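You operate a simulated robot arm through the tools that you are given. There is no shell and no other tool.

The job below is to be done with a simulated two-armed robot. You get a single attempt, and the scene is never put back.

## Task
Pick up the W97 mandrel from the top of the sleeving bench with one hand, pass it to the other hand and put it on the glass of the light box.
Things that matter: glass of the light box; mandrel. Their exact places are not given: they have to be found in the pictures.

It is judged by the outcome, as a careful person would: the job done as asked, and still so three seconds after it is handed in. It fails if anything else is knocked over, pushed out of place, dropped, spilled or broken.

## Robot
Two 6-joint arms with two-finger parallel grippers on one trunk, on a base that moves. Base frame: it is fixed to the floor where the robot stands at the start and does not move with it; the origin is under the middle of the robot, x ahead of it, y to its left, z up. Readings come in m, degrees, newtons and seconds.
The left shoulder is at the start at [-0.102, 0.177, 0.758], the right one opposite. With the tool pointing down near the work surface each hand reaches from about 0.1 to 0.68 m from the robot's upright axis, wherever it stands, measured 20 degrees to its own side. Places, roughly: glass of the light box (19x15 cm) [-0.76, -0.88, 0.9]; mandrel [1.5, 1.5, 1]. Payload 1.57 kg a hand.
Tool frame (each hand has its own): the origin (TCP) lies between the finger pads and is the grasp point; the fingertips stand 0.03 m ahead of it; z points along the fingers, y is the line along which they close. The gripper opens to 0.08 m. The fingers are 0.017 m wide and 0.012 m thick; the gripper's body (0.04 by 0.082 m) begins 0.08 m behind the TCP.
Orientation is told as [roll, pitch, yaw] about the base's x, y, z axes, in that order, counted from this pose: with the fingers straight down and closing along the base's y, the tool's x points along the base's -x, its y along +y and its z along -z.

## Interface
- The arms move only by the tool send_rows. It takes "left_deltas", "right_deltas" or both (then of equal length, played together; a hand with none holds still); each is text: rows parted by semicolons, each of 7 numbers parted by spaces: the finger opening in m, from 0 to 0.08, then the shift along the tool's x, y, z in m, then the turn, a rotation vector about the tool's x, y, z in degrees. In form: jaw dx dy dz ax ay az; .... A call has 1 to 20 rows; each row is the pose to reach, as a shift and turn from the pose commanded when the call began, along the tool's axes at that moment. Each row takes 0.2 s and may step no farther than 0.05 m and 8.6 degrees from the row before; otherwise, or with a gripper value out of range, the whole call is refused. A pose out of reach is approached as far as the arm can. The call stops where the force on the tool passes 40 N (or 10 N more than at its start, if that is more) or the arm is blocked; 0.2 s more then pass. The fingers move at their own pace (about 0.072 m/s each) and stop on an object; they squeeze with about 23 N. The grip force told is the motor's: it shows also when the fingers shut on nothing. Time passes only in rows, and 0.2 s behind the last, so rows that repeat a pose let the fingers close. It gives the time, the measured TCP pose, the force on the tool (base axes), the opening and the grip force at its end, in the units of the frame above (readings bear some noise), with the torque about the TCP (base axes, N m) and any sound that the robot's microphone picked up.
- Cameras (640 x 400 px; columns grow to the right, rows downward): "scene" is now at [0.0428, -0.0056, 1.4867]; the picture's right is [-0.07, -1.00, 0.00], its down [-0.67, 0.05, -0.74] and it looks along [0.73, -0.05, -0.68] (base axes); focal length 268 px, centre (320, 200). "left" rides on the left gripper at [0.072, 0.007, -0.122] in its tool frame; the picture's right is [-0.09, 1.00, 0.00], its down [-0.84, -0.08, -0.54] and it looks along [-0.54, -0.05, 0.84] (tool axes); focal length 238 px, centre (320, 200). "right" rides on the right gripper at [0.072, -0.007, -0.122] in its tool frame; the picture's right is [0.09, 1.00, 0.00], its down [-0.84, 0.08, -0.54] and it looks along [-0.54, 0.05, 0.84] (tool axes); focal length 238 px, centre (320, 200).
- snapshot(camera): a new picture of that camera. No time passes.
- slide_trunk(by): moves the trunk up (or, below 0, down) by that many m; the arms and the scene camera ride with it, the base frame stays. It gives what a move gives, with no picture.
- base_move(legs): drives the robot by 1 to 6 legs, each [ahead, left, turn to the left] in m, m and degrees, along the robot's own axes; the way and the turn of a leg run together, so that a leg with both is an arc; at most 1.5 m and 180 degrees a leg. The arms and the cameras ride along, it lands a little off, and it stops where it bumps. It gives what a move gives.
- head_to(pan, tilt): turns the head with the scene camera to pan (to the left, within 143 degrees either way) and tilt (down, from -29 to 69), counted from straight ahead of the robot (the tilt from the chest, where the trunk bows). It gives what a move gives.
- measure_at(camera, pixels): there is no depth. For up to 12 entries [column, row, z] of the newest picture of that camera ("zoom" is the newest enlarged one), the place [x, y] in the base frame at which the ray of that pixel passes the height z, good to about 0.002 m. No time passes.
- zoom(camera, box): a new picture of the part [left, top, right, bottom] of that camera's present view, enlarged. No time passes.
- job_done(): hands the job in; it is judged then, once.

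Unless the task says otherwise, let go and move clear before handing in.

The tools are called after ">>>" by a JSON object that holds its "method" and its "body". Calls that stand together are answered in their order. send_rows: Moves the arms, as the interface text tells. Its arguments: {"type":"object","properties":{"left_deltas":{"type":"string"},"right_deltas":{"type":"string"}},"required":[]} The other tools are called the same way: slide_trunk (by) moves the trunk up or down; base_move (legs) drives the base; head_to (pan, tilt) turns the head that bears the scene camera; snapshot (camera) takes a picture; measure_at (camera, pixels) gives the place at which the rays of pixels pass given heights; zoom (camera, box) takes an enlarged picture of a part of a camera's view; job_done () hands the job in.

At the start:

```text
time: 0.0
left_ee_pos: [0.426, 0.1412, 1.0779]
left_ee_rot: [0.1, 0.0, 0.0]
left_force: [-0.4, -0.5, 0.5]
left_wrist_torque: [-0.02, -0.01, 0.0]
left_opening: 0.0799
left_finger_force: 0.0
right_ee_pos: [0.3865, -0.1478, 1.0889]
right_ee_rot: [0.0, 0.0, 0.0]
right_force: [0.2, -1.0, -0.4]
right_wrist_torque: [0.01, -0.02, 0.0]
right_opening: 0.0799
right_finger_force: 0.0
trunk travel left (down, up): [-0.2, 0.128]
robot x, y, heading: [-0.0018, -0.0011, -0.0]
head pan, tilt (commanded): [-4.1, 42.5]
```

scene: 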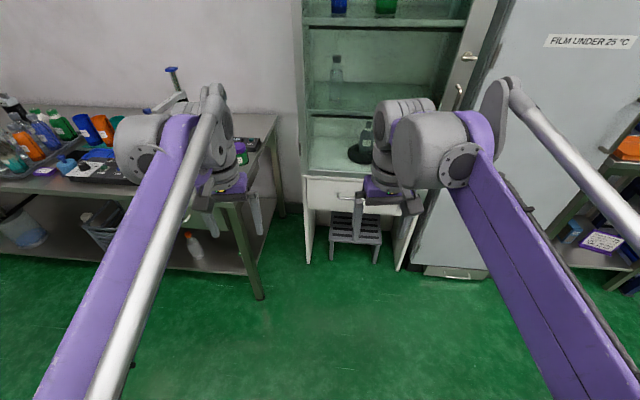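
right: 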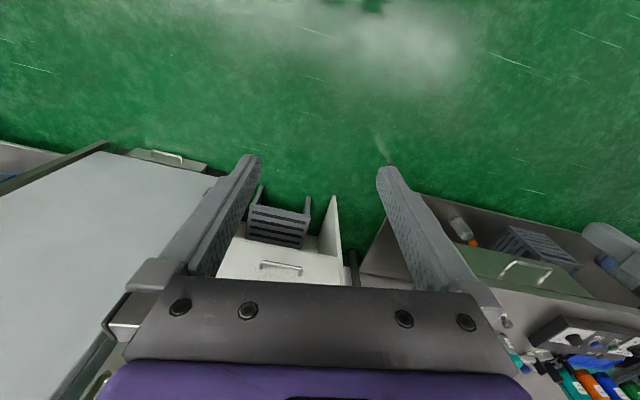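
left: 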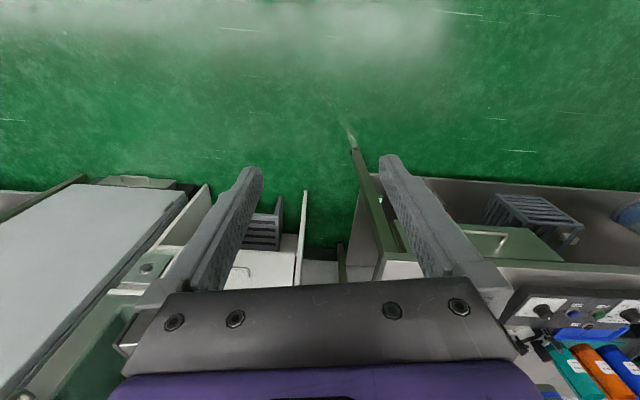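

The first pictures show a bench at the left (columns 0-280) and a cabinet ahead; the mandrel should be near [1.5, 1.5, 1]. I turn the head left toward it.

>>> {"method": "head_to", "body": {"pan": 45, "tilt": 20}}

>>> {"method": "snapshot", "body": {"camera": "scene"}}

```text
time: 1.2
left_ee_pos: [0.4254, 0.1398, 1.0789]
left_ee_rot: [0.0, 0.0, -0.1]
left_force: [-0.3, 0.2, 0.2]
left_wrist_torque: [0.02, 0.0, -0.01]
left_opening: 0.0802
left_finger_force: 0.1
right_ee_pos: [0.3863, -0.1478, 1.0899]
right_ee_rot: [0.1, -0.1, 0.0]
right_force: [0.1, -1.2, 0.9]
right_wrist_torque: [0.01, -0.01, -0.03]
right_opening: 0.0803
right_finger_force: 0.1
trunk travel left (down, up): [-0.2, 0.128]
robot x, y, heading: [-0.0029, -0.0039, -0.1]
head pan, tilt (commanded): [45.0, 20.0]
```

```text
taken
```

scene: 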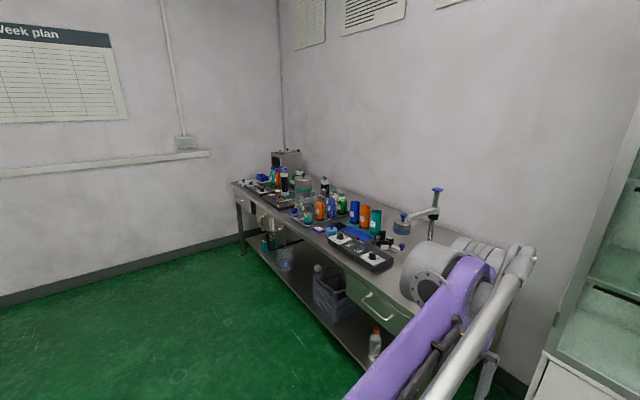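

The bench runs along the far wall (columns 235-500), with bottles and devices on top. I zoom in to read what is there and also look at notices.

>>> {"method": "zoom", "body": {"camera": "scene", "box": [300, 170, 450, 280]}}

>>> {"method": "zoom", "body": {"camera": "scene", "box": [220, 140, 350, 240]}}

>>> {"method": "zoom", "body": {"camera": "scene", "box": [280, 0, 470, 60]}}

```text
3.64 times, centred on (375, 225) of scene
```

zoom: 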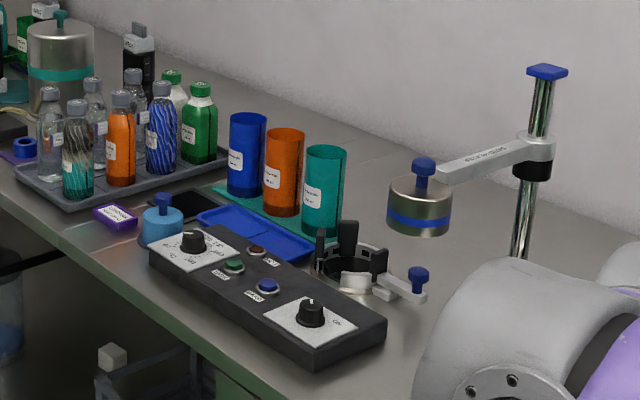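

```text
4.00 times, centred on (285, 190) of scene
```

zoom: 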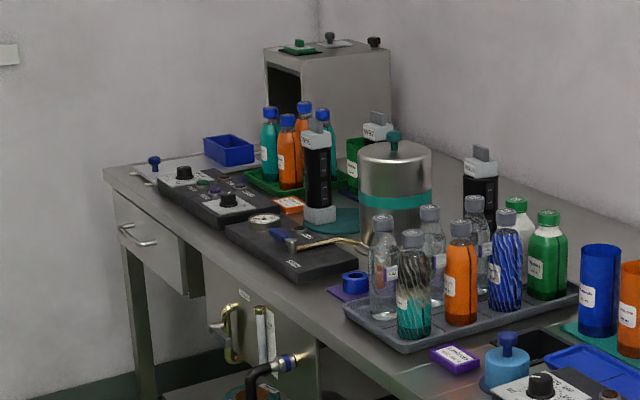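

```text
3.37 times, centred on (375, 30) of scene
```

zoom: 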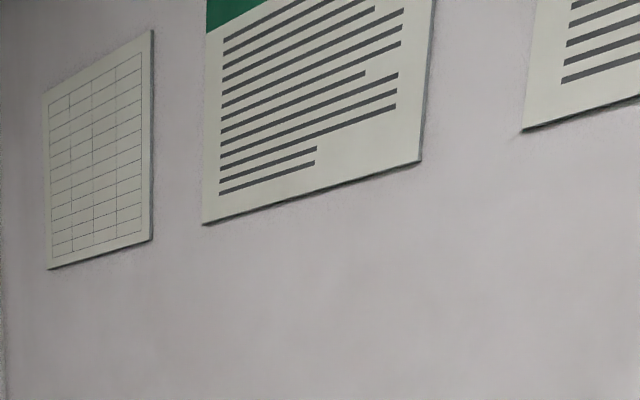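

I see three black, grey-capped pieces with labels (zoom 2 near (317,170), (378,135), (480,190)); these look like the mandrels, each with its own number. I zoom closer to read the labels.

>>> {"method": "zoom", "body": {"camera": "scene", "box": [288, 165, 320, 200]}}

>>> {"method": "zoom", "body": {"camera": "scene", "box": [325, 170, 350, 200]}}

```text
11.43 times, centred on (304, 182) of scene
```

zoom: 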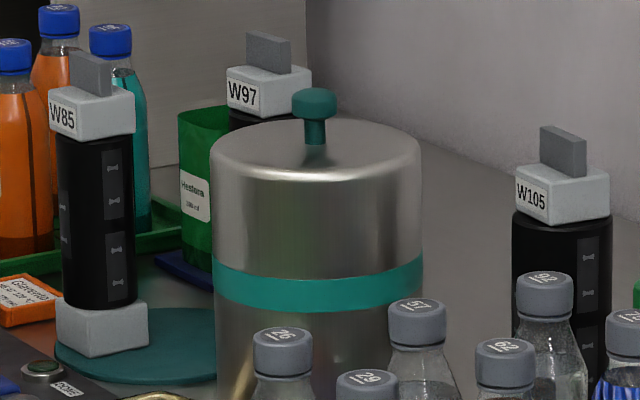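

```text
13.33 times, centred on (338, 185) of scene
```

zoom: 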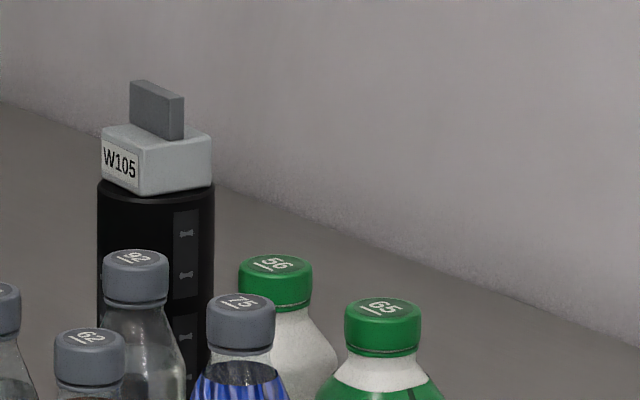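

W97 is the piece behind the steel vessel near the wall corner (zoom at (270,90)); W85 stands in front, W105 to the right. Next I look toward the light box behind to the right, and measure some bench points first.

>>> {"method": "measure_at", "body": {"camera": "scene", "pixels": [[243, 254, 0.0], [238, 188, 0.85], [238, 188, 0.9], [311, 169, 1.1], [311, 169, 1.2], [299, 193, 0.9], [335, 176, 1.1], [310, 205, 0.9]]}}

>>> {"method": "head_to", "body": {"pan": -130, "tilt": 25}}

>>> {"method": "snapshot", "body": {"camera": "scene"}}

```text
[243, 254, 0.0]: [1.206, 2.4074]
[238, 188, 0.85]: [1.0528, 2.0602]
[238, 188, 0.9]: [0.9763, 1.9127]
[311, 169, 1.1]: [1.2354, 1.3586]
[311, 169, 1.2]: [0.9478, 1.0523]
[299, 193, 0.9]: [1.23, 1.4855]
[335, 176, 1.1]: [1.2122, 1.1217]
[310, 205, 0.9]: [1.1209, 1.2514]
```

```text
time: 3.8
left_ee_pos: [0.4252, 0.1408, 1.0786]
left_ee_rot: [0.0, 0.0, 0.0]
left_force: [0.1, 0.7, -0.3]
left_wrist_torque: [-0.01, 0.04, -0.01]
left_opening: 0.0797
left_finger_force: 0.1
right_ee_pos: [0.3868, -0.1479, 1.0894]
right_ee_rot: [0.0, 0.0, 0.1]
right_force: [-0.3, 0.1, 0.5]
right_wrist_torque: [0.0, -0.02, -0.02]
right_opening: 0.0798
right_finger_force: 0.1
trunk travel left (down, up): [-0.2, 0.128]
robot x, y, heading: [-0.0006, 0.0003, -0.0]
head pan, tilt (commanded): [-130.0, 25.0]
```

```text
taken
```

scene: 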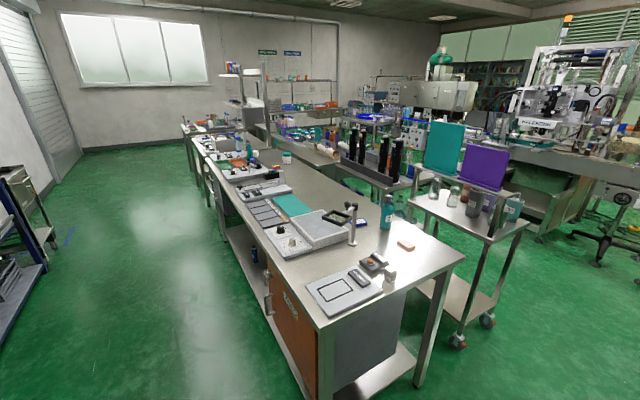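

I see a second bench with several devices; the light box may be the plate at (345,290) or the box at (310,230). Zooming there.

>>> {"method": "zoom", "body": {"camera": "scene", "box": [290, 220, 430, 325]}}

>>> {"method": "zoom", "body": {"camera": "scene", "box": [230, 180, 370, 270]}}

>>> {"method": "measure_at", "body": {"camera": "scene", "pixels": [[345, 290, 0.9], [345, 290, 0.85], [312, 230, 0.9], [312, 230, 0.95], [420, 388, 0.0], [462, 258, 0.9], [318, 328, 0.9]]}}

```text
3.81 times, centred on (360, 272) of scene
```

zoom: 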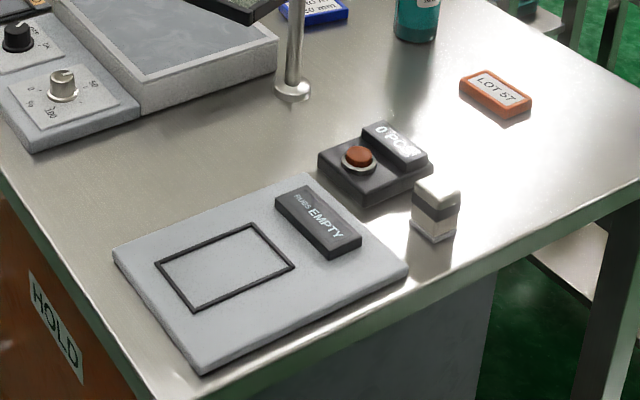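

```text
4.44 times, centred on (300, 225) of scene
```

zoom: 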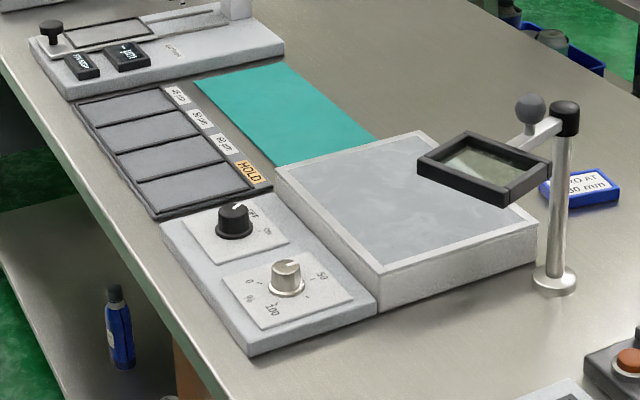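

```text
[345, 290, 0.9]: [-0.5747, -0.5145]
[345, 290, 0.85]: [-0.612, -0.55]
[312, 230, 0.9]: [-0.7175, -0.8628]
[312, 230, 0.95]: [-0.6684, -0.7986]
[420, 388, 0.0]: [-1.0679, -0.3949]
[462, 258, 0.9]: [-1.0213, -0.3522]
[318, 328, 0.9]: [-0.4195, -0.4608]
```

The light box is the white box with grey glass (zoom 2 centre ~(400,210)), with a magnifier on a post over its one end; about [-0.73,-0.87]. Now I turn the head back toward the sleeving bench and drive sideways left to get a closer look at W97.

>>> {"method": "base_move", "body": {"legs": [[0, 1.2, 0]]}}

>>> {"method": "head_to", "body": {"pan": 15, "tilt": 25}}

>>> {"method": "snapshot", "body": {"camera": "scene"}}

```text
time: 14.5
left_ee_pos: [0.4328, 1.3274, 1.0779]
left_ee_rot: [0.0, 0.1, -0.5]
left_force: [-0.3, 0.3, 0.4]
left_wrist_torque: [0.0, 0.03, -0.02]
left_opening: 0.0799
left_finger_force: 0.1
right_ee_pos: [0.3899, 1.0381, 1.0899]
right_ee_rot: [0.0, 0.1, -0.4]
right_force: [-0.1, -0.1, 0.0]
right_wrist_torque: [0.0, -0.02, -0.03]
right_opening: 0.0801
right_finger_force: 0.1
trunk travel left (down, up): [-0.2, 0.128]
robot x, y, heading: [0.0032, 1.1928, -0.6]
head pan, tilt (commanded): [-130.0, 25.0]
```

```text
time: 16.8
left_ee_pos: [0.4329, 1.3256, 1.0782]
left_ee_rot: [0.0, 0.0, -0.4]
left_force: [-0.5, 0.6, 1.2]
left_wrist_torque: [0.02, 0.02, -0.02]
left_opening: 0.0803
left_finger_force: 0.0
right_ee_pos: [0.3901, 1.0382, 1.0895]
right_ee_rot: [0.0, 0.0, -0.5]
right_force: [-0.8, -0.4, 0.4]
right_wrist_torque: [-0.01, -0.02, -0.03]
right_opening: 0.0802
right_finger_force: 0.0
trunk travel left (down, up): [-0.2, 0.128]
robot x, y, heading: [0.007, 1.1892, -0.7]
head pan, tilt (commanded): [15.0, 25.0]
```

```text
taken
```

scene: 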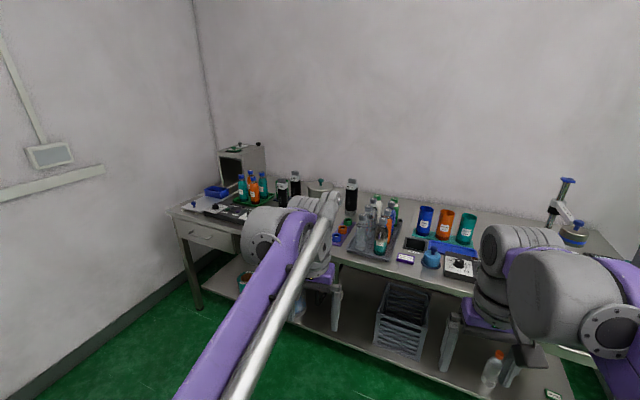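

Mandrels show at (283,192), (295,183) and (351,195). I zoom in to tell them apart, and measure.

>>> {"method": "zoom", "body": {"camera": "scene", "box": [230, 160, 370, 250]}}

>>> {"method": "measure_at", "body": {"camera": "scene", "pixels": [[200, 310, 0.0], [174, 217, 0.75], [174, 217, 0.8], [174, 217, 0.85], [295, 174, 1.0], [295, 174, 1.1], [283, 208, 0.8], [351, 215, 0.8], [351, 180, 1.0], [470, 295, 0.8]]}}

```text
4.44 times, centred on (300, 205) of scene
```

zoom: 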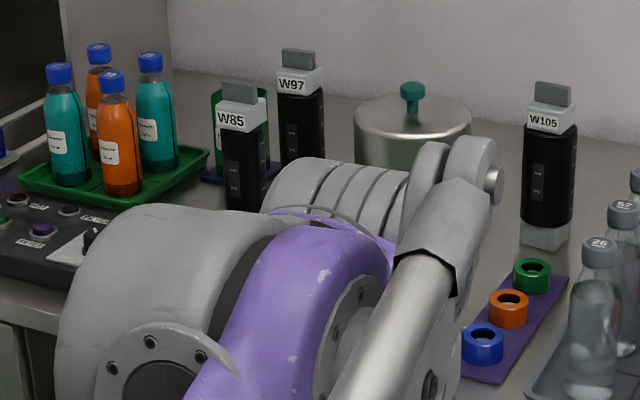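

```text
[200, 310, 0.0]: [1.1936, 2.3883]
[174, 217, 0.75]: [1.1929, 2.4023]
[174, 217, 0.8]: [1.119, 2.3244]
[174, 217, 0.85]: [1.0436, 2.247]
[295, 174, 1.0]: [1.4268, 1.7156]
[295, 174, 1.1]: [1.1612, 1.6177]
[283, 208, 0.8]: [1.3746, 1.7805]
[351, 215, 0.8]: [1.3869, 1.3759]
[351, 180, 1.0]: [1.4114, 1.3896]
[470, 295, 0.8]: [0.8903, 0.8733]
```

The ray pair puts W97 at about [1.5,1.74] with bench top z≈0.75 and its front edge at x≈1.19. I raise the trunk for clearance and drive closer for a clean view.

>>> {"method": "slide_trunk", "body": {"by": 0.125}}

>>> {"method": "base_move", "body": {"legs": [[0.4, 0.35, 0.6]]}}

>>> {"method": "head_to", "body": {"pan": 10, "tilt": 32}}

>>> {"method": "snapshot", "body": {"camera": "scene"}}

```text
time: 18.3
left_ee_pos: [0.4312, 1.3266, 1.2028]
left_ee_rot: [0.0, 0.0, -0.6]
left_force: [0.5, -0.3, -0.1]
left_wrist_torque: [-0.02, -0.02, 0.0]
left_opening: 0.0801
left_finger_force: 0.1
right_ee_pos: [0.3899, 1.0383, 1.2137]
right_ee_rot: [-0.1, 0.0, -0.5]
right_force: [0.1, 0.5, -0.5]
right_wrist_torque: [-0.01, -0.02, -0.02]
right_opening: 0.0802
right_finger_force: 0.0
trunk travel left (down, up): [-0.325, 0.003]
robot x, y, heading: [0.0055, 1.1896, -0.7]
head pan, tilt (commanded): [15.0, 25.0]
```

```text
time: 22.0
left_ee_pos: [0.8373, 1.6809, 1.2034]
left_ee_rot: [0.1, 0.0, -0.3]
left_force: [-0.3, 0.0, 0.0]
left_wrist_torque: [0.02, 0.02, 0.03]
left_opening: 0.0801
left_finger_force: 0.0
right_ee_pos: [0.7963, 1.3937, 1.2152]
right_ee_rot: [-0.1, 0.0, -0.2]
right_force: [0.5, 0.5, -0.2]
right_wrist_torque: [-0.03, -0.02, 0.01]
right_opening: 0.08
right_finger_force: 0.0
trunk travel left (down, up): [-0.325, 0.003]
robot x, y, heading: [0.4109, 1.5429, -0.3]
head pan, tilt (commanded): [15.0, 25.0]
```

```text
time: 22.7
left_ee_pos: [0.8382, 1.6812, 1.2024]
left_ee_rot: [0.0, 0.0, -0.2]
left_force: [0.2, 0.7, 0.0]
left_wrist_torque: [-0.03, 0.01, 0.04]
left_opening: 0.0798
left_finger_force: 0.0
right_ee_pos: [0.7979, 1.3932, 1.2142]
right_ee_rot: [0.0, 0.0, -0.3]
right_force: [-0.6, 0.0, -0.3]
right_wrist_torque: [-0.02, -0.02, 0.01]
right_opening: 0.0799
right_finger_force: 0.1
trunk travel left (down, up): [-0.325, 0.003]
robot x, y, heading: [0.4132, 1.5427, -0.2]
head pan, tilt (commanded): [10.0, 32.0]
```

```text
taken
```

scene: 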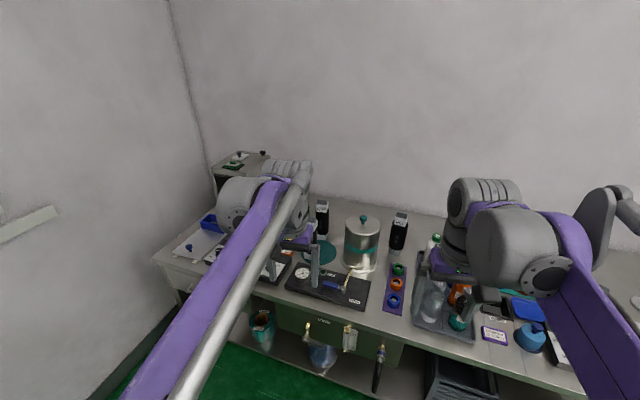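

W97 seems to be at (322,215), partly by the left arm's wrist. Zooming to confirm.

>>> {"method": "zoom", "body": {"camera": "scene", "box": [270, 180, 430, 290]}}

>>> {"method": "zoom", "body": {"camera": "scene", "box": [300, 185, 350, 250]}}

```text
3.64 times, centred on (350, 235) of scene
```

zoom: 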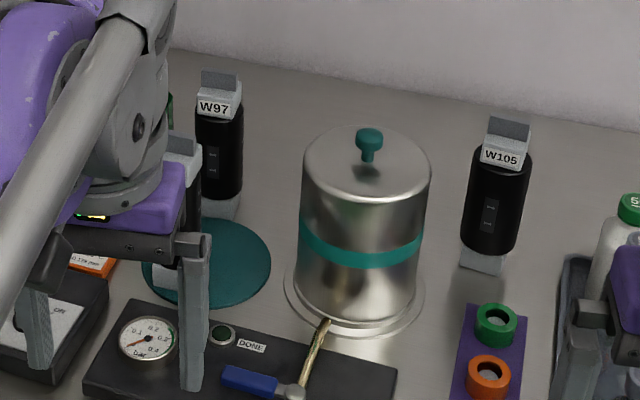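

```text
6.15 times, centred on (325, 218) of scene
```

zoom: 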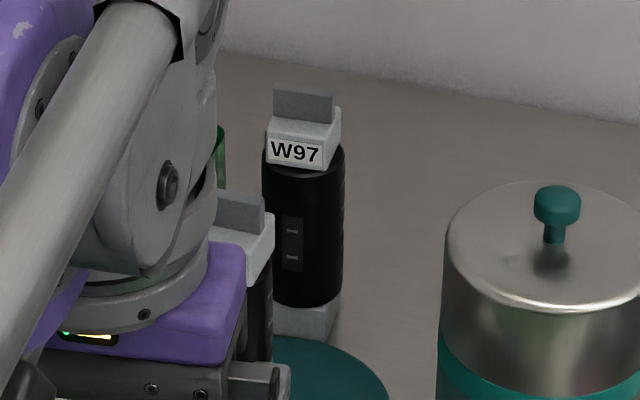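

W97 stands clear, with W85 in front-left and the vessel to the right. I measure its base (zoom (300,340)) and tab top (zoom (303,88)) for location and height.

>>> {"method": "measure_at", "body": {"camera": "zoom", "pixels": [[300, 340, 0.75], [325, 345, 0.75], [340, 300, 0.75], [303, 150, 0.95], [303, 120, 0.98], [274, 86, 0.98], [334, 94, 0.98], [274, 86, 1.0], [334, 94, 1.0], [302, 90, 1.0], [302, 90, 1.02], [302, 90, 0.98]]}}

```text
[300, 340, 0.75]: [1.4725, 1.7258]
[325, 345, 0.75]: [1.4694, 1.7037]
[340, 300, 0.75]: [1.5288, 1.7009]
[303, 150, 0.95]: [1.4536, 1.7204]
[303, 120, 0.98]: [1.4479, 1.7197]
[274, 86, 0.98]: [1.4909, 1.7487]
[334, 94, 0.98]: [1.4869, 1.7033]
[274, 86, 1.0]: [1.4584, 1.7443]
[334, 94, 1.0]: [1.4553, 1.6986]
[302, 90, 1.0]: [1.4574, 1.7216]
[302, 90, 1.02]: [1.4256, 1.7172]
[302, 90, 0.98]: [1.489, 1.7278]
```

W97's tab top is about z≈0.977, centre ≈[1.495,1.726], tab ~45 mm wide along y. Before driving closer I check how near the base will come to the bench front by looking down.

>>> {"method": "head_to", "body": {"pan": 0, "tilt": 69}}

>>> {"method": "snapshot", "body": {"camera": "scene"}}

```text
time: 23.7
left_ee_pos: [0.8375, 1.6825, 1.2033]
left_ee_rot: [0.0, 0.1, -0.3]
left_force: [-0.5, -0.3, 0.2]
left_wrist_torque: [0.02, 0.01, 0.02]
left_opening: 0.0801
left_finger_force: 0.1
right_ee_pos: [0.7971, 1.3932, 1.2159]
right_ee_rot: [0.0, 0.0, -0.1]
right_force: [0.4, 1.2, 0.2]
right_wrist_torque: [-0.01, 0.02, 0.0]
right_opening: 0.0802
right_finger_force: 0.1
trunk travel left (down, up): [-0.325, 0.003]
robot x, y, heading: [0.4114, 1.5422, -0.1]
head pan, tilt (commanded): [0.0, 68.8]
```

```text
taken
```

scene: 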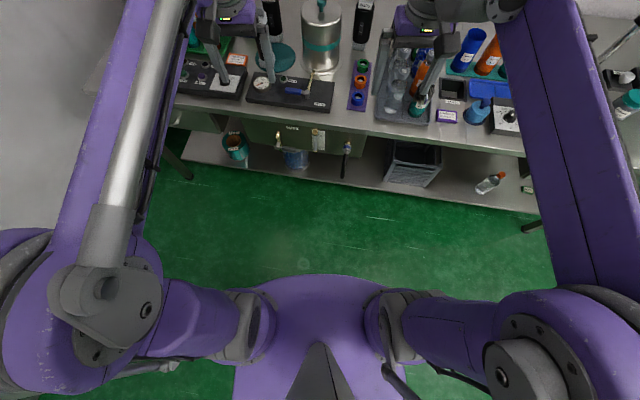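

I measure the bench's front edge (row ~118), the valve items hanging below it, and the purple base front (310,275).

>>> {"method": "measure_at", "body": {"camera": "scene", "pixels": [[200, 108, 0.75], [400, 135, 0.75], [300, 120, 0.75], [190, 178, 0.0], [300, 172, 0.2], [310, 275, 0.0], [310, 275, 0.3], [310, 275, 0.6], [347, 145, 0.6], [318, 140, 0.6], [347, 145, 0.7], [278, 138, 0.7]]}}

>>> {"method": "zoom", "body": {"camera": "scene", "box": [180, 90, 400, 230]}}

```text
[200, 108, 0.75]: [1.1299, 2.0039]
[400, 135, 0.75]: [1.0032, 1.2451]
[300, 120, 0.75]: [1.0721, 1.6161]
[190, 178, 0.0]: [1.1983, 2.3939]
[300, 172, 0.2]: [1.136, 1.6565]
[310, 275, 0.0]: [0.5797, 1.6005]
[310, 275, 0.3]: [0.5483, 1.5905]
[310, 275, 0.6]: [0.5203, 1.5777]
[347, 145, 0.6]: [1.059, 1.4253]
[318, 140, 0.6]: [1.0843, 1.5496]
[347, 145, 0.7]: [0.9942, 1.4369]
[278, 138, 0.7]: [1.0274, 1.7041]
```

```text
2.86 times, centred on (290, 160) of scene
```

zoom: 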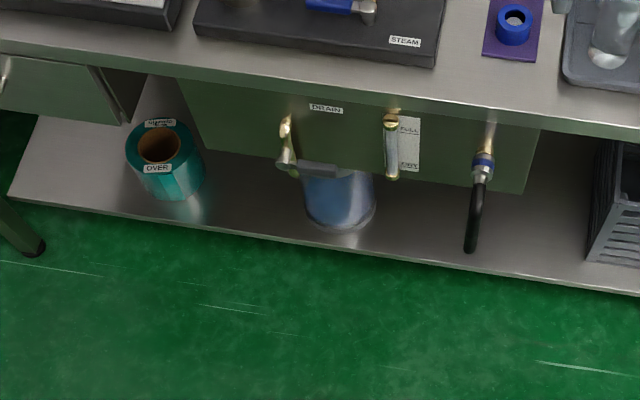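

The bench edge is skewed about 9.5° (x≈1.07 at y=1.62), with a drain valve poking out a few cm at y≈1.71. I drive to about (0.78,1.66) and turn right 15°, staying well short of the edge.

>>> {"method": "base_move", "body": {"legs": [[0.37, 0.12, 0], [0, 0, -15]]}}

>>> {"method": "head_to", "body": {"pan": 18, "tilt": 45}}

>>> {"method": "snapshot", "body": {"camera": "scene"}}

>>> {"method": "snapshot", "body": {"camera": "left"}}

```text
time: 27.1
left_ee_pos: [1.224, 1.6835, 1.2027]
left_ee_rot: [-0.1, -0.1, -15.6]
left_force: [0.1, -0.1, 0.0]
left_wrist_torque: [0.0, 0.01, 0.02]
left_opening: 0.0799
left_finger_force: 0.0
right_ee_pos: [1.108, 1.4152, 1.2145]
right_ee_rot: [0.0, 0.0, -15.5]
right_force: [0.1, 1.3, -0.1]
right_wrist_torque: [0.02, -0.02, 0.01]
right_opening: 0.08
right_finger_force: 0.0
trunk travel left (down, up): [-0.325, 0.003]
robot x, y, heading: [0.7763, 1.6586, -15.4]
head pan, tilt (commanded): [0.0, 68.8]
```

```text
time: 27.9
left_ee_pos: [1.2234, 1.6833, 1.2039]
left_ee_rot: [0.0, 0.0, -15.5]
left_force: [0.5, -0.3, -0.9]
left_wrist_torque: [-0.01, -0.03, 0.03]
left_opening: 0.08
left_finger_force: 0.0
right_ee_pos: [1.1083, 1.4156, 1.2143]
right_ee_rot: [0.0, 0.1, -15.5]
right_force: [0.0, 0.1, 0.8]
right_wrist_torque: [0.01, 0.01, 0.01]
right_opening: 0.0802
right_finger_force: 0.1
trunk travel left (down, up): [-0.325, 0.003]
robot x, y, heading: [0.7762, 1.6619, -15.4]
head pan, tilt (commanded): [18.0, 45.0]
```

```text
taken
```

scene: 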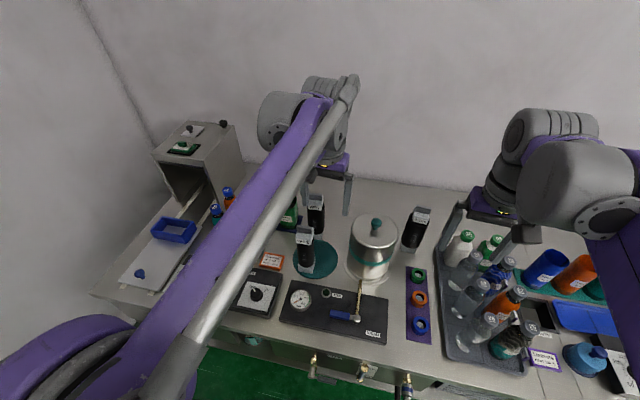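

```text
taken
```

left: 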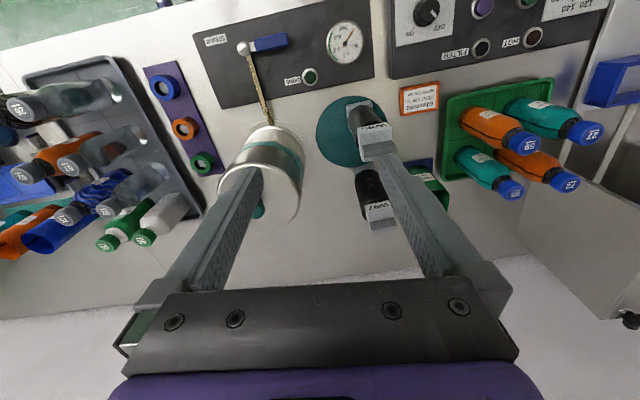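

W97 shows in the left-hand camera near (380,205) and in the scene view at (316,212). I zoom into both for exact tab position.

>>> {"method": "zoom", "body": {"camera": "left", "box": [320, 90, 460, 260]}}

>>> {"method": "zoom", "body": {"camera": "scene", "box": [280, 180, 360, 280]}}

```text
2.35 times, centred on (390, 175) of left
```

zoom: 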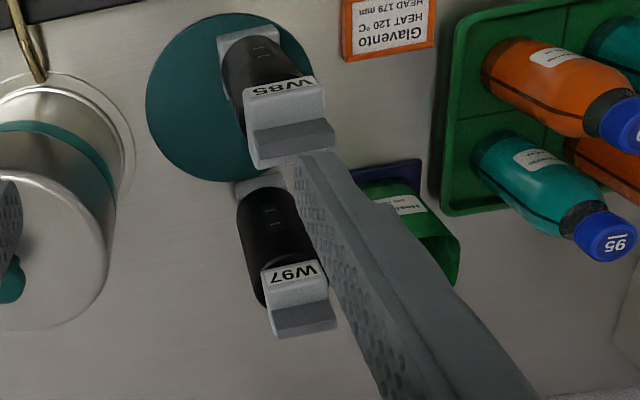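

```text
4.00 times, centred on (320, 230) of scene
```

zoom: 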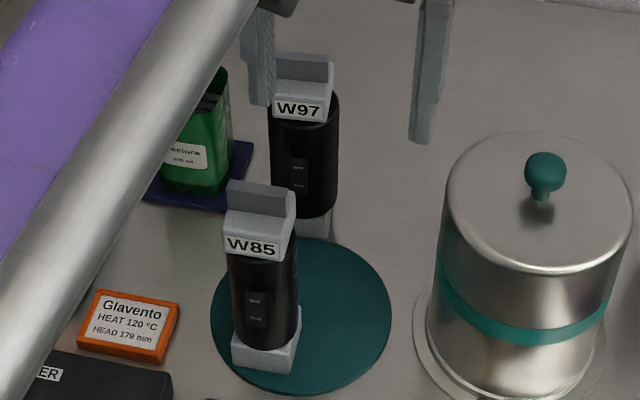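

I measure tab corners in this scene zoom (tab top (272,58)-(332,64)), the base foot and W85's tab.

>>> {"method": "measure_at", "body": {"camera": "zoom", "pixels": [[275, 55, 0.975], [332, 62, 0.975], [303, 58, 0.975], [303, 58, 0.96], [303, 58, 0.99], [312, 238, 0.75], [331, 215, 0.75], [261, 190, 0.975], [265, 370, 0.75], [545, 160, 0.95], [545, 340, 0.75]]}}

>>> {"method": "measure_at", "body": {"camera": "left", "pixels": [[371, 237, 0.975], [395, 231, 0.975], [383, 229, 0.975], [383, 238, 0.975], [380, 215, 0.95], [365, 172, 0.75], [354, 175, 0.75], [371, 237, 0.96], [395, 231, 0.96]]}}

```text
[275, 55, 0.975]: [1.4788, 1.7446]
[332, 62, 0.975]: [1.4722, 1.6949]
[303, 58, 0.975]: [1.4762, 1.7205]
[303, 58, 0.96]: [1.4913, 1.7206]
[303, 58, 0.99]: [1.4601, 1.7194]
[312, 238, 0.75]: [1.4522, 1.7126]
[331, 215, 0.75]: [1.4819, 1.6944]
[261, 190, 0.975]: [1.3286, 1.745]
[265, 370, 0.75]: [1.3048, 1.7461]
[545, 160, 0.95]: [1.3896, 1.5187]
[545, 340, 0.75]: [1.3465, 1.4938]
```

```text
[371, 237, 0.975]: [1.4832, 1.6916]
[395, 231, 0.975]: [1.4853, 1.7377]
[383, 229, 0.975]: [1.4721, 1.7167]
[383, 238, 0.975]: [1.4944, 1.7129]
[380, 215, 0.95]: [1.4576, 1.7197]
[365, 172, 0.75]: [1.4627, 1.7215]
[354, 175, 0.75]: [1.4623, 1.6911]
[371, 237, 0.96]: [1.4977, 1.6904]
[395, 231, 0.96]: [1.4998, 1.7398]
```

Both views agree to about 1 cm: tab centre near [1.48,1.717]. I zoom the left-hand camera strongly onto W97's tab to resolve its faces.

>>> {"method": "zoom", "body": {"camera": "left", "box": [345, 190, 420, 250]}}

```text
6.67 times, centred on (382, 220) of left
```

zoom: 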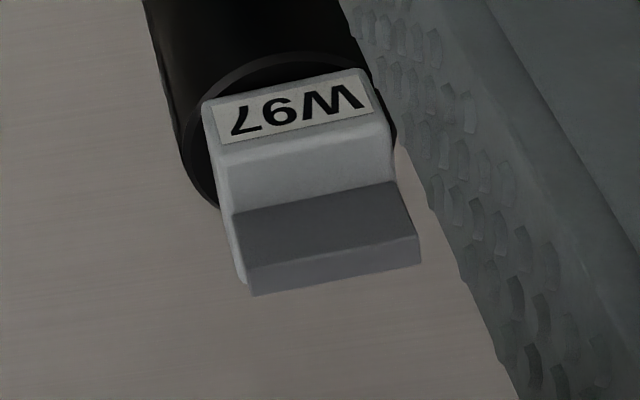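

Now the tab's top face is clear: corners (243,266), (416,237), (250,296), (420,263). I measure those.

>>> {"method": "measure_at", "body": {"camera": "zoom", "pixels": [[243, 266, 0.97], [416, 237, 0.97], [250, 296, 0.97], [420, 263, 0.97], [332, 265, 0.97], [332, 265, 0.96], [332, 265, 0.98], [232, 214, 0.945], [388, 183, 0.945], [217, 157, 0.945], [385, 122, 0.945]]}}

```text
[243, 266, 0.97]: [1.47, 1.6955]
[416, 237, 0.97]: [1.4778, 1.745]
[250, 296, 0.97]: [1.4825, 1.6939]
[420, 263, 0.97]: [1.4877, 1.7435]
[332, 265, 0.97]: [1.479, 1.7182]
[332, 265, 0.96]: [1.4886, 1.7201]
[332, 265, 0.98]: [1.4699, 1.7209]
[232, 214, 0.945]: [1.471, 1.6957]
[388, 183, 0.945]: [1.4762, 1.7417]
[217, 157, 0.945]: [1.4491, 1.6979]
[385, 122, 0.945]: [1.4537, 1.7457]
```

The tab runs ~9° skewed like the bench: centre ≈[1.480,1.719], top ≈0.97, 25 mm high, ~12 mm thick. I need to be ~9 cm closer for reach; driving ahead.

>>> {"method": "base_move", "body": {"legs": [[0.09, 0, 0]]}}

>>> {"method": "snapshot", "body": {"camera": "scene"}}

>>> {"method": "snapshot", "body": {"camera": "left"}}

```text
time: 29.0
left_ee_pos: [1.3097, 1.6613, 1.203]
left_ee_rot: [0.0, 0.0, -15.4]
left_force: [-0.5, 0.3, -0.3]
left_wrist_torque: [-0.01, 0.0, -0.04]
left_opening: 0.0799
left_finger_force: 0.0
right_ee_pos: [1.1938, 1.3926, 1.214]
right_ee_rot: [0.1, 0.1, -15.5]
right_force: [0.7, -0.5, 0.8]
right_wrist_torque: [0.01, -0.02, -0.02]
right_opening: 0.08
right_finger_force: 0.1
trunk travel left (down, up): [-0.325, 0.003]
robot x, y, heading: [0.8678, 1.638, -15.3]
head pan, tilt (commanded): [18.0, 45.0]
```

```text
taken
```

scene: 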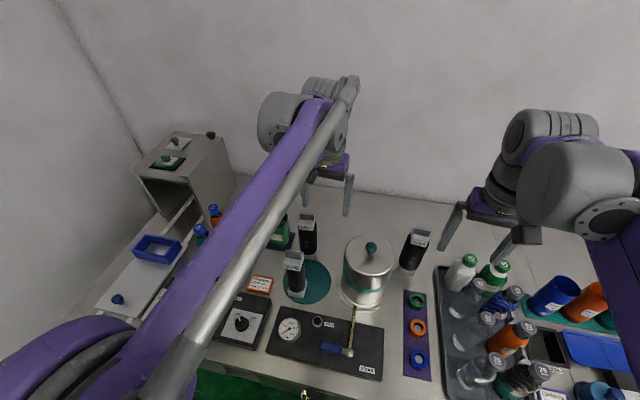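

```text
taken
```

left: 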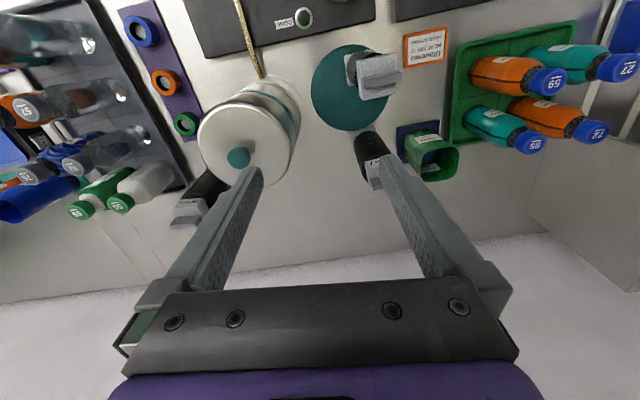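

W97 is now at scene (307,235). I turn the left wrist by −83.5° so the fingers close across the tab, and move over it while staying at height 1.20.

>>> {"method": "send_rows", "body": {"left_deltas": "0.08 -0.015 0.010 0 0 0 8.35; 0.08 -0.030 0.020 0 0 0 16.7; 0.08 -0.045 0.030 0 0 0 25.05; 0.08 -0.060 0.040 0 0 0 33.4; 0.08 -0.075 0.050 0 0 0 41.75; 0.08 -0.090 0.060 0 0 0 50.1; 0.08 -0.105 0.070 0 0 0 58.45; 0.08 -0.120 0.080 0 0 0 66.8; 0.08 -0.135 0.090 0 0 0 75.15; 0.08 -0.1495 0.1013 0 0 0 83.5; 0.08 -0.1495 0.1013 0 0 0 83.5"}}

>>> {"method": "snapshot", "body": {"camera": "left"}}

>>> {"method": "snapshot", "body": {"camera": "scene"}}

```text
time: 31.4
left_ee_pos: [1.4802, 1.718, 1.2014]
left_ee_rot: [-0.1, 0.0, -99.0]
left_force: [0.5, 0.1, -0.2]
left_wrist_torque: [0.0, 0.0, 0.01]
left_opening: 0.0802
left_finger_force: 0.0
right_ee_pos: [1.1944, 1.3926, 1.2145]
right_ee_rot: [0.0, 0.1, -15.5]
right_force: [-0.1, 0.3, -0.8]
right_wrist_torque: [0.04, 0.02, 0.0]
right_opening: 0.0801
right_finger_force: 0.0
trunk travel left (down, up): [-0.325, 0.003]
robot x, y, heading: [0.8616, 1.6356, -15.4]
head pan, tilt (commanded): [18.0, 45.0]
```

```text
taken
```

left: 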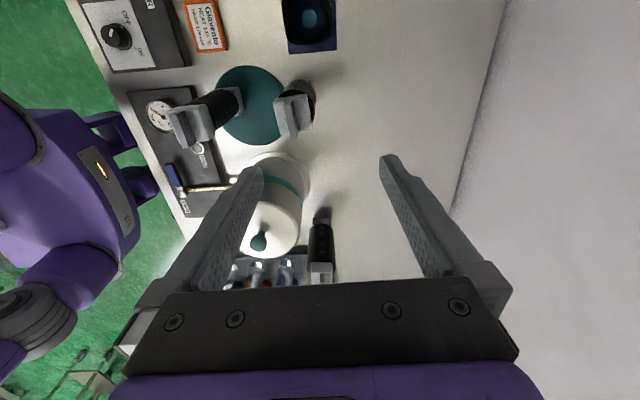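

```text
taken
```

scene: 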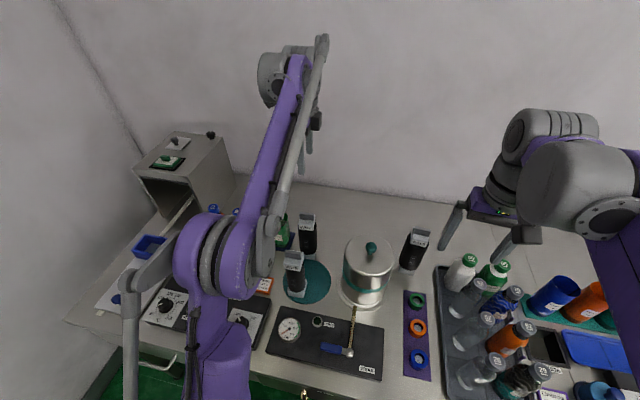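

The hand got there, but in the left view W97's tab appears near (293,105), left of the between-finger line (column 320), so the tab is nearer than I estimated. I zoom in to check.

>>> {"method": "zoom", "body": {"camera": "left", "box": [250, 60, 350, 150]}}

```text
4.44 times, centred on (300, 105) of left
```

zoom: 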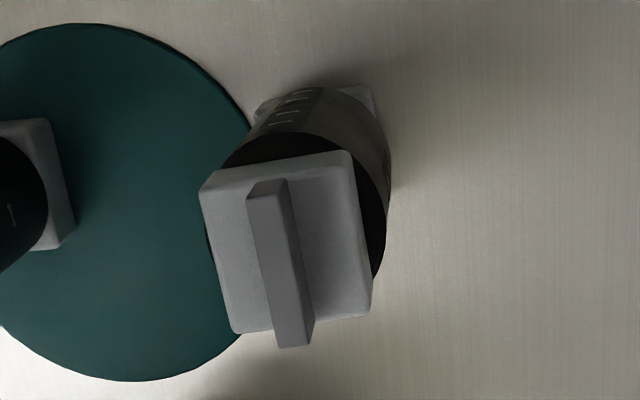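

The tab top face spans zoom (265,190) to (293,347). I measure corners at a few candidate heights.

>>> {"method": "measure_at", "body": {"camera": "zoom", "pixels": [[246, 200, 0.97], [281, 192, 0.97], [277, 347, 0.97], [312, 344, 0.97], [246, 200, 1.0], [277, 347, 1.0], [312, 344, 1.0], [200, 195, 0.945], [350, 150, 0.945], [372, 300, 0.945], [235, 333, 0.945], [375, 90, 0.75]]}}

>>> {"method": "zoom", "body": {"camera": "scene", "box": [270, 200, 350, 310]}}

```text
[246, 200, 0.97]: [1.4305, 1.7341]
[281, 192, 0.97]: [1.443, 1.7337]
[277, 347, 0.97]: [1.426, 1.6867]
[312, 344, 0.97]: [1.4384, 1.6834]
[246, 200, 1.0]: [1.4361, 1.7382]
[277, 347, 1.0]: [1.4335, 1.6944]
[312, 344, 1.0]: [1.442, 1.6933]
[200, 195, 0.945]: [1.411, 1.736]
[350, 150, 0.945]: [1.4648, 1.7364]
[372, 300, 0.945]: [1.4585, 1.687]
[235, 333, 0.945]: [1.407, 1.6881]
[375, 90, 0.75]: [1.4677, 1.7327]
```

```text
3.64 times, centred on (310, 255) of scene
```

zoom: 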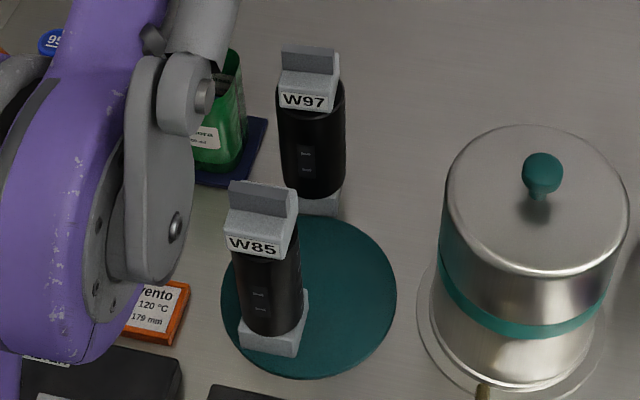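

The hand camera, looking almost straight down, puts the tab near [1.436,1.713]. I cross it with the scene ray for the height.

>>> {"method": "measure_at", "body": {"camera": "zoom", "pixels": [[310, 51, 0.97], [310, 51, 0.99], [310, 51, 1.0], [310, 51, 1.01], [310, 51, 1.02], [325, 216, 0.75], [325, 216, 0.78], [325, 216, 0.8], [341, 188, 0.78], [262, 345, 0.78], [262, 190, 1.01]]}}

```text
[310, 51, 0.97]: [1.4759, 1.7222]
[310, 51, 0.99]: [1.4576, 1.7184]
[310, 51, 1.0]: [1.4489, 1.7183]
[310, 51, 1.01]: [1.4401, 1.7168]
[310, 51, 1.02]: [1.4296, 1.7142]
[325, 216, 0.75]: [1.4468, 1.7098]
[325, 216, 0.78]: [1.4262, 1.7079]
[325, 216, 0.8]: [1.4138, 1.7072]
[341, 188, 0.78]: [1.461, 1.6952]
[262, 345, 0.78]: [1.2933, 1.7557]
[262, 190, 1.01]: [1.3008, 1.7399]
```

Crossing the rays gives tab top z≈1.01 at ≈[1.440,1.717], tab turned ~−6°, and bench top ≈0.80. I shift over it, correct yaw by 3°, and go down to TCP z≈1.08, still above the tab.

>>> {"method": "send_rows", "body": {"left_deltas": "0.08 -0.0036 -0.02 0.0 0 0 -1.5; 0.08 -0.0072 -0.0394 0.0 0 0 -3; 0.08 -0.0072 -0.0394 0.04 0 0 -3; 0.08 -0.0072 -0.0394 0.08 0 0 -3; 0.08 -0.0072 -0.0394 0.12 0 0 -3; 0.08 -0.0072 -0.0394 0.12 0 0 -3"}}

>>> {"method": "snapshot", "body": {"camera": "left"}}

>>> {"method": "zoom", "body": {"camera": "left", "box": [260, 60, 380, 180]}}

```text
time: 32.8
left_ee_pos: [1.439, 1.7182, 1.0829]
left_ee_rot: [-0.1, 0.0, -96.0]
left_force: [0.1, 0.8, -0.4]
left_wrist_torque: [0.04, 0.0, 0.0]
left_opening: 0.0799
left_finger_force: 0.0
right_ee_pos: [1.1958, 1.3933, 1.214]
right_ee_rot: [0.1, 0.0, -15.4]
right_force: [0.2, -0.3, -0.6]
right_wrist_torque: [0.03, 0.03, -0.02]
right_opening: 0.0799
right_finger_force: 0.1
trunk travel left (down, up): [-0.325, 0.003]
robot x, y, heading: [0.8638, 1.6342, -15.5]
head pan, tilt (commanded): [18.0, 45.0]
```

```text
taken
```

left: 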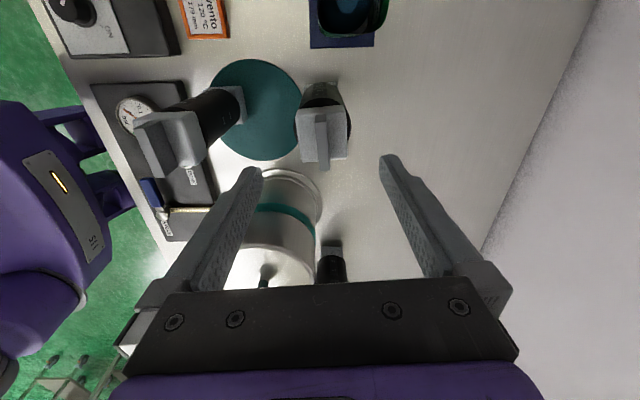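

```text
3.33 times, centred on (320, 120) of left
```

zoom: 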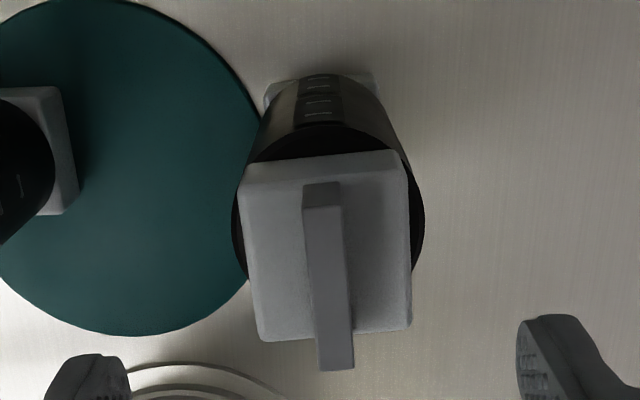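

Tab now sits centrally between the fingers (zoom (328,280)). I measure its corners again for a final correction.

>>> {"method": "measure_at", "body": {"camera": "zoom", "pixels": [[304, 207, 1.01], [342, 205, 1.01], [318, 370, 1.01], [353, 369, 1.01], [330, 288, 1.01], [330, 288, 1.0], [330, 288, 1.02], [240, 185, 0.985], [405, 165, 0.985], [411, 325, 0.985], [262, 340, 0.985]]}}

```text
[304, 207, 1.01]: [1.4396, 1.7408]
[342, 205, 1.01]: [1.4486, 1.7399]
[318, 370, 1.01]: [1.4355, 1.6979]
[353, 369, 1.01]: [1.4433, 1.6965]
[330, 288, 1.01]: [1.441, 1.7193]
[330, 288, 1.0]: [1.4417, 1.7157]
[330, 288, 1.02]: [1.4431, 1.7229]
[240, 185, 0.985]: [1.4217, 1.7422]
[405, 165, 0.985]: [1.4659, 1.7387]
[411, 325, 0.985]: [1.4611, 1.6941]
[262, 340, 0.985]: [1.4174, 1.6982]
```

Tab centre is [1.4418,1.7188], ~9 mm thick; I'm 2.7 mm off in x. I correct and lower in small steps until the fingertips are a few mm above the block (TCP ≈1.022).

>>> {"method": "send_rows", "body": {"left_deltas": "0.08 0.0009 0.0026 0.0 0 0 0; 0.08 0.0009 0.0026 0.015 0 0 0; 0.08 0.0009 0.0026 0.03 0 0 0; 0.08 0.0009 0.0026 0.04 0 0 0; 0.08 0.0009 0.0026 0.05 0 0 0; 0.08 0.0009 0.0026 0.056 0 0 0; 0.08 0.0009 0.0026 0.060 0 0 0; 0.08 0.0009 0.0026 0.060 0 0 0"}}

>>> {"method": "snapshot", "body": {"camera": "left"}}

>>> {"method": "zoom", "body": {"camera": "left", "box": [240, 100, 400, 230]}}

>>> {"method": "zoom", "body": {"camera": "scene", "box": [270, 180, 370, 290]}}

```text
time: 34.6
left_ee_pos: [1.4427, 1.717, 1.0228]
left_ee_rot: [0.0, 0.0, -95.9]
left_force: [0.6, 0.5, -0.4]
left_wrist_torque: [0.02, -0.01, 0.02]
left_opening: 0.0801
left_finger_force: 0.0
right_ee_pos: [1.1948, 1.3924, 1.2137]
right_ee_rot: [-0.1, 0.0, -15.3]
right_force: [0.4, 0.7, 0.8]
right_wrist_torque: [0.0, 0.01, 0.03]
right_opening: 0.0798
right_finger_force: 0.1
trunk travel left (down, up): [-0.325, 0.003]
robot x, y, heading: [0.8606, 1.6374, -15.3]
head pan, tilt (commanded): [18.0, 45.0]
```

```text
taken
```

left: 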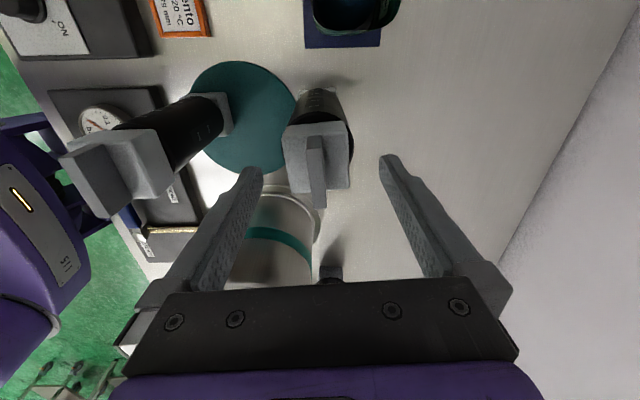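

```text
3.08 times, centred on (320, 165) of left
```

zoom: 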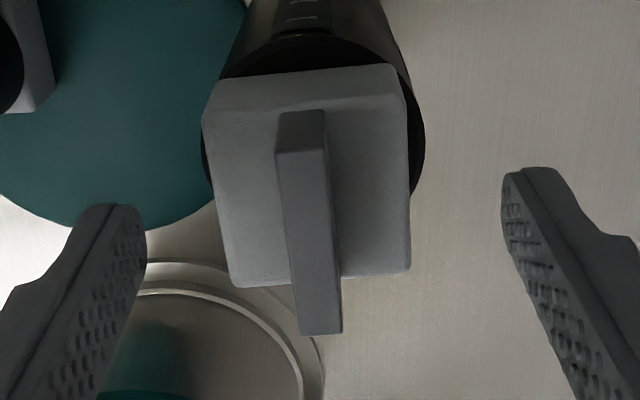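

```text
3.64 times, centred on (320, 235) of scene
```

zoom: 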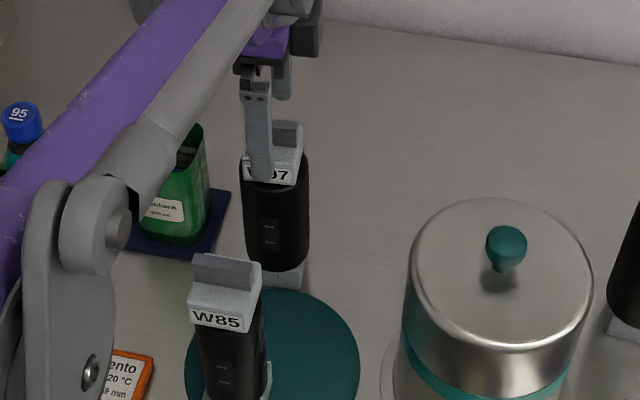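

The tab is nearly centred between the fingers (zoom (310,240) vs mid ≈ (319,240)). I measure once more for the last millimetre before closing.

>>> {"method": "zoom", "body": {"camera": "left", "box": [280, 130, 360, 220]}}

>>> {"method": "measure_at", "body": {"camera": "left", "pixels": [[306, 148, 1.01], [322, 148, 1.01], [313, 208, 1.01], [326, 208, 1.01], [317, 178, 1.01], [317, 178, 1.0]]}}

```text
4.44 times, centred on (320, 175) of left
```

zoom: 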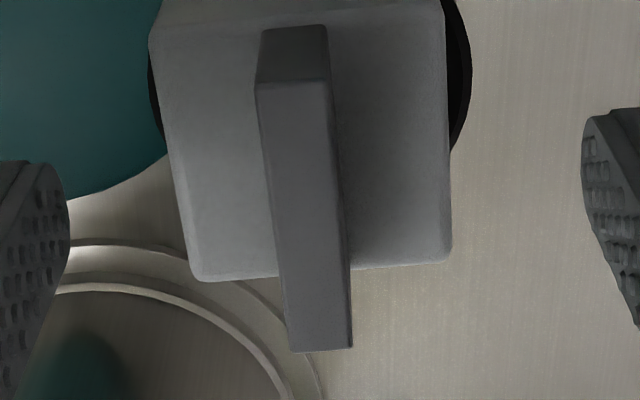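

```text
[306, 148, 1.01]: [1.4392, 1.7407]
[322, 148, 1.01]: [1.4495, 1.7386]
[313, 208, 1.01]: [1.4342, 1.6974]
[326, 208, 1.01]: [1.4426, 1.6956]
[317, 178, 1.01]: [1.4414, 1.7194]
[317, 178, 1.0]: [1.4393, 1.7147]
```

Offset is −1.3 mm in x; I correct it and close on the tab.

>>> {"method": "send_rows", "body": {"left_deltas": "0.08 0.0015 -0.0013 0 0 0 0; 0.03 0.0015 -0.0013 0 0 0 0; 0.0 0.0015 -0.0013 0 0 0 0; 0.0 0.0015 -0.0013 0 0 0 0; 0.0 0.0015 -0.0013 0 0 0 0; 0.0 0.0015 -0.0013 0 0 0 0; 0.0 0.0015 -0.0013 0 0 0 0"}}

>>> {"method": "snapshot", "body": {"camera": "left"}}

>>> {"method": "zoom", "body": {"camera": "scene", "box": [270, 180, 370, 290]}}

```text
time: 36.2
left_ee_pos: [1.442, 1.7184, 1.0235]
left_ee_rot: [0.1, 0.0, -95.9]
left_force: [-0.7, 0.1, -0.3]
left_wrist_torque: [0.08, 0.12, 0.04]
left_opening: 0.0097
left_finger_force: 23.2
right_ee_pos: [1.1948, 1.3934, 1.2151]
right_ee_rot: [0.0, -0.1, -15.4]
right_force: [0.8, -0.5, 1.2]
right_wrist_torque: [0.03, -0.04, 0.0]
right_opening: 0.0796
right_finger_force: 0.0
trunk travel left (down, up): [-0.325, 0.003]
robot x, y, heading: [0.8615, 1.6377, -15.3]
head pan, tilt (commanded): [18.0, 45.0]
```

```text
taken
```

left: 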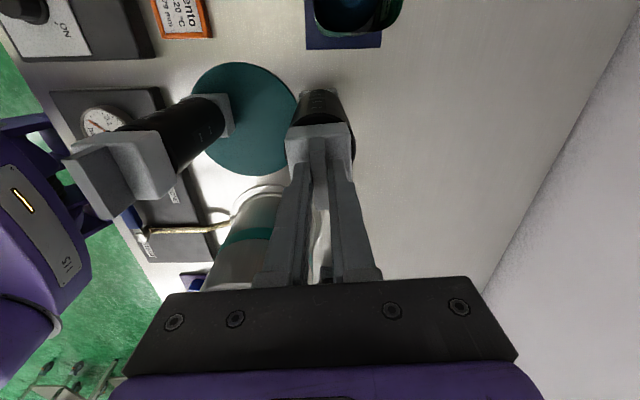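

```text
3.64 times, centred on (320, 235) of scene
```

zoom: 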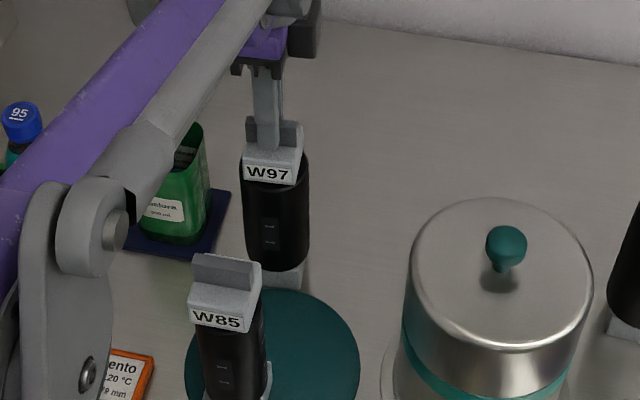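

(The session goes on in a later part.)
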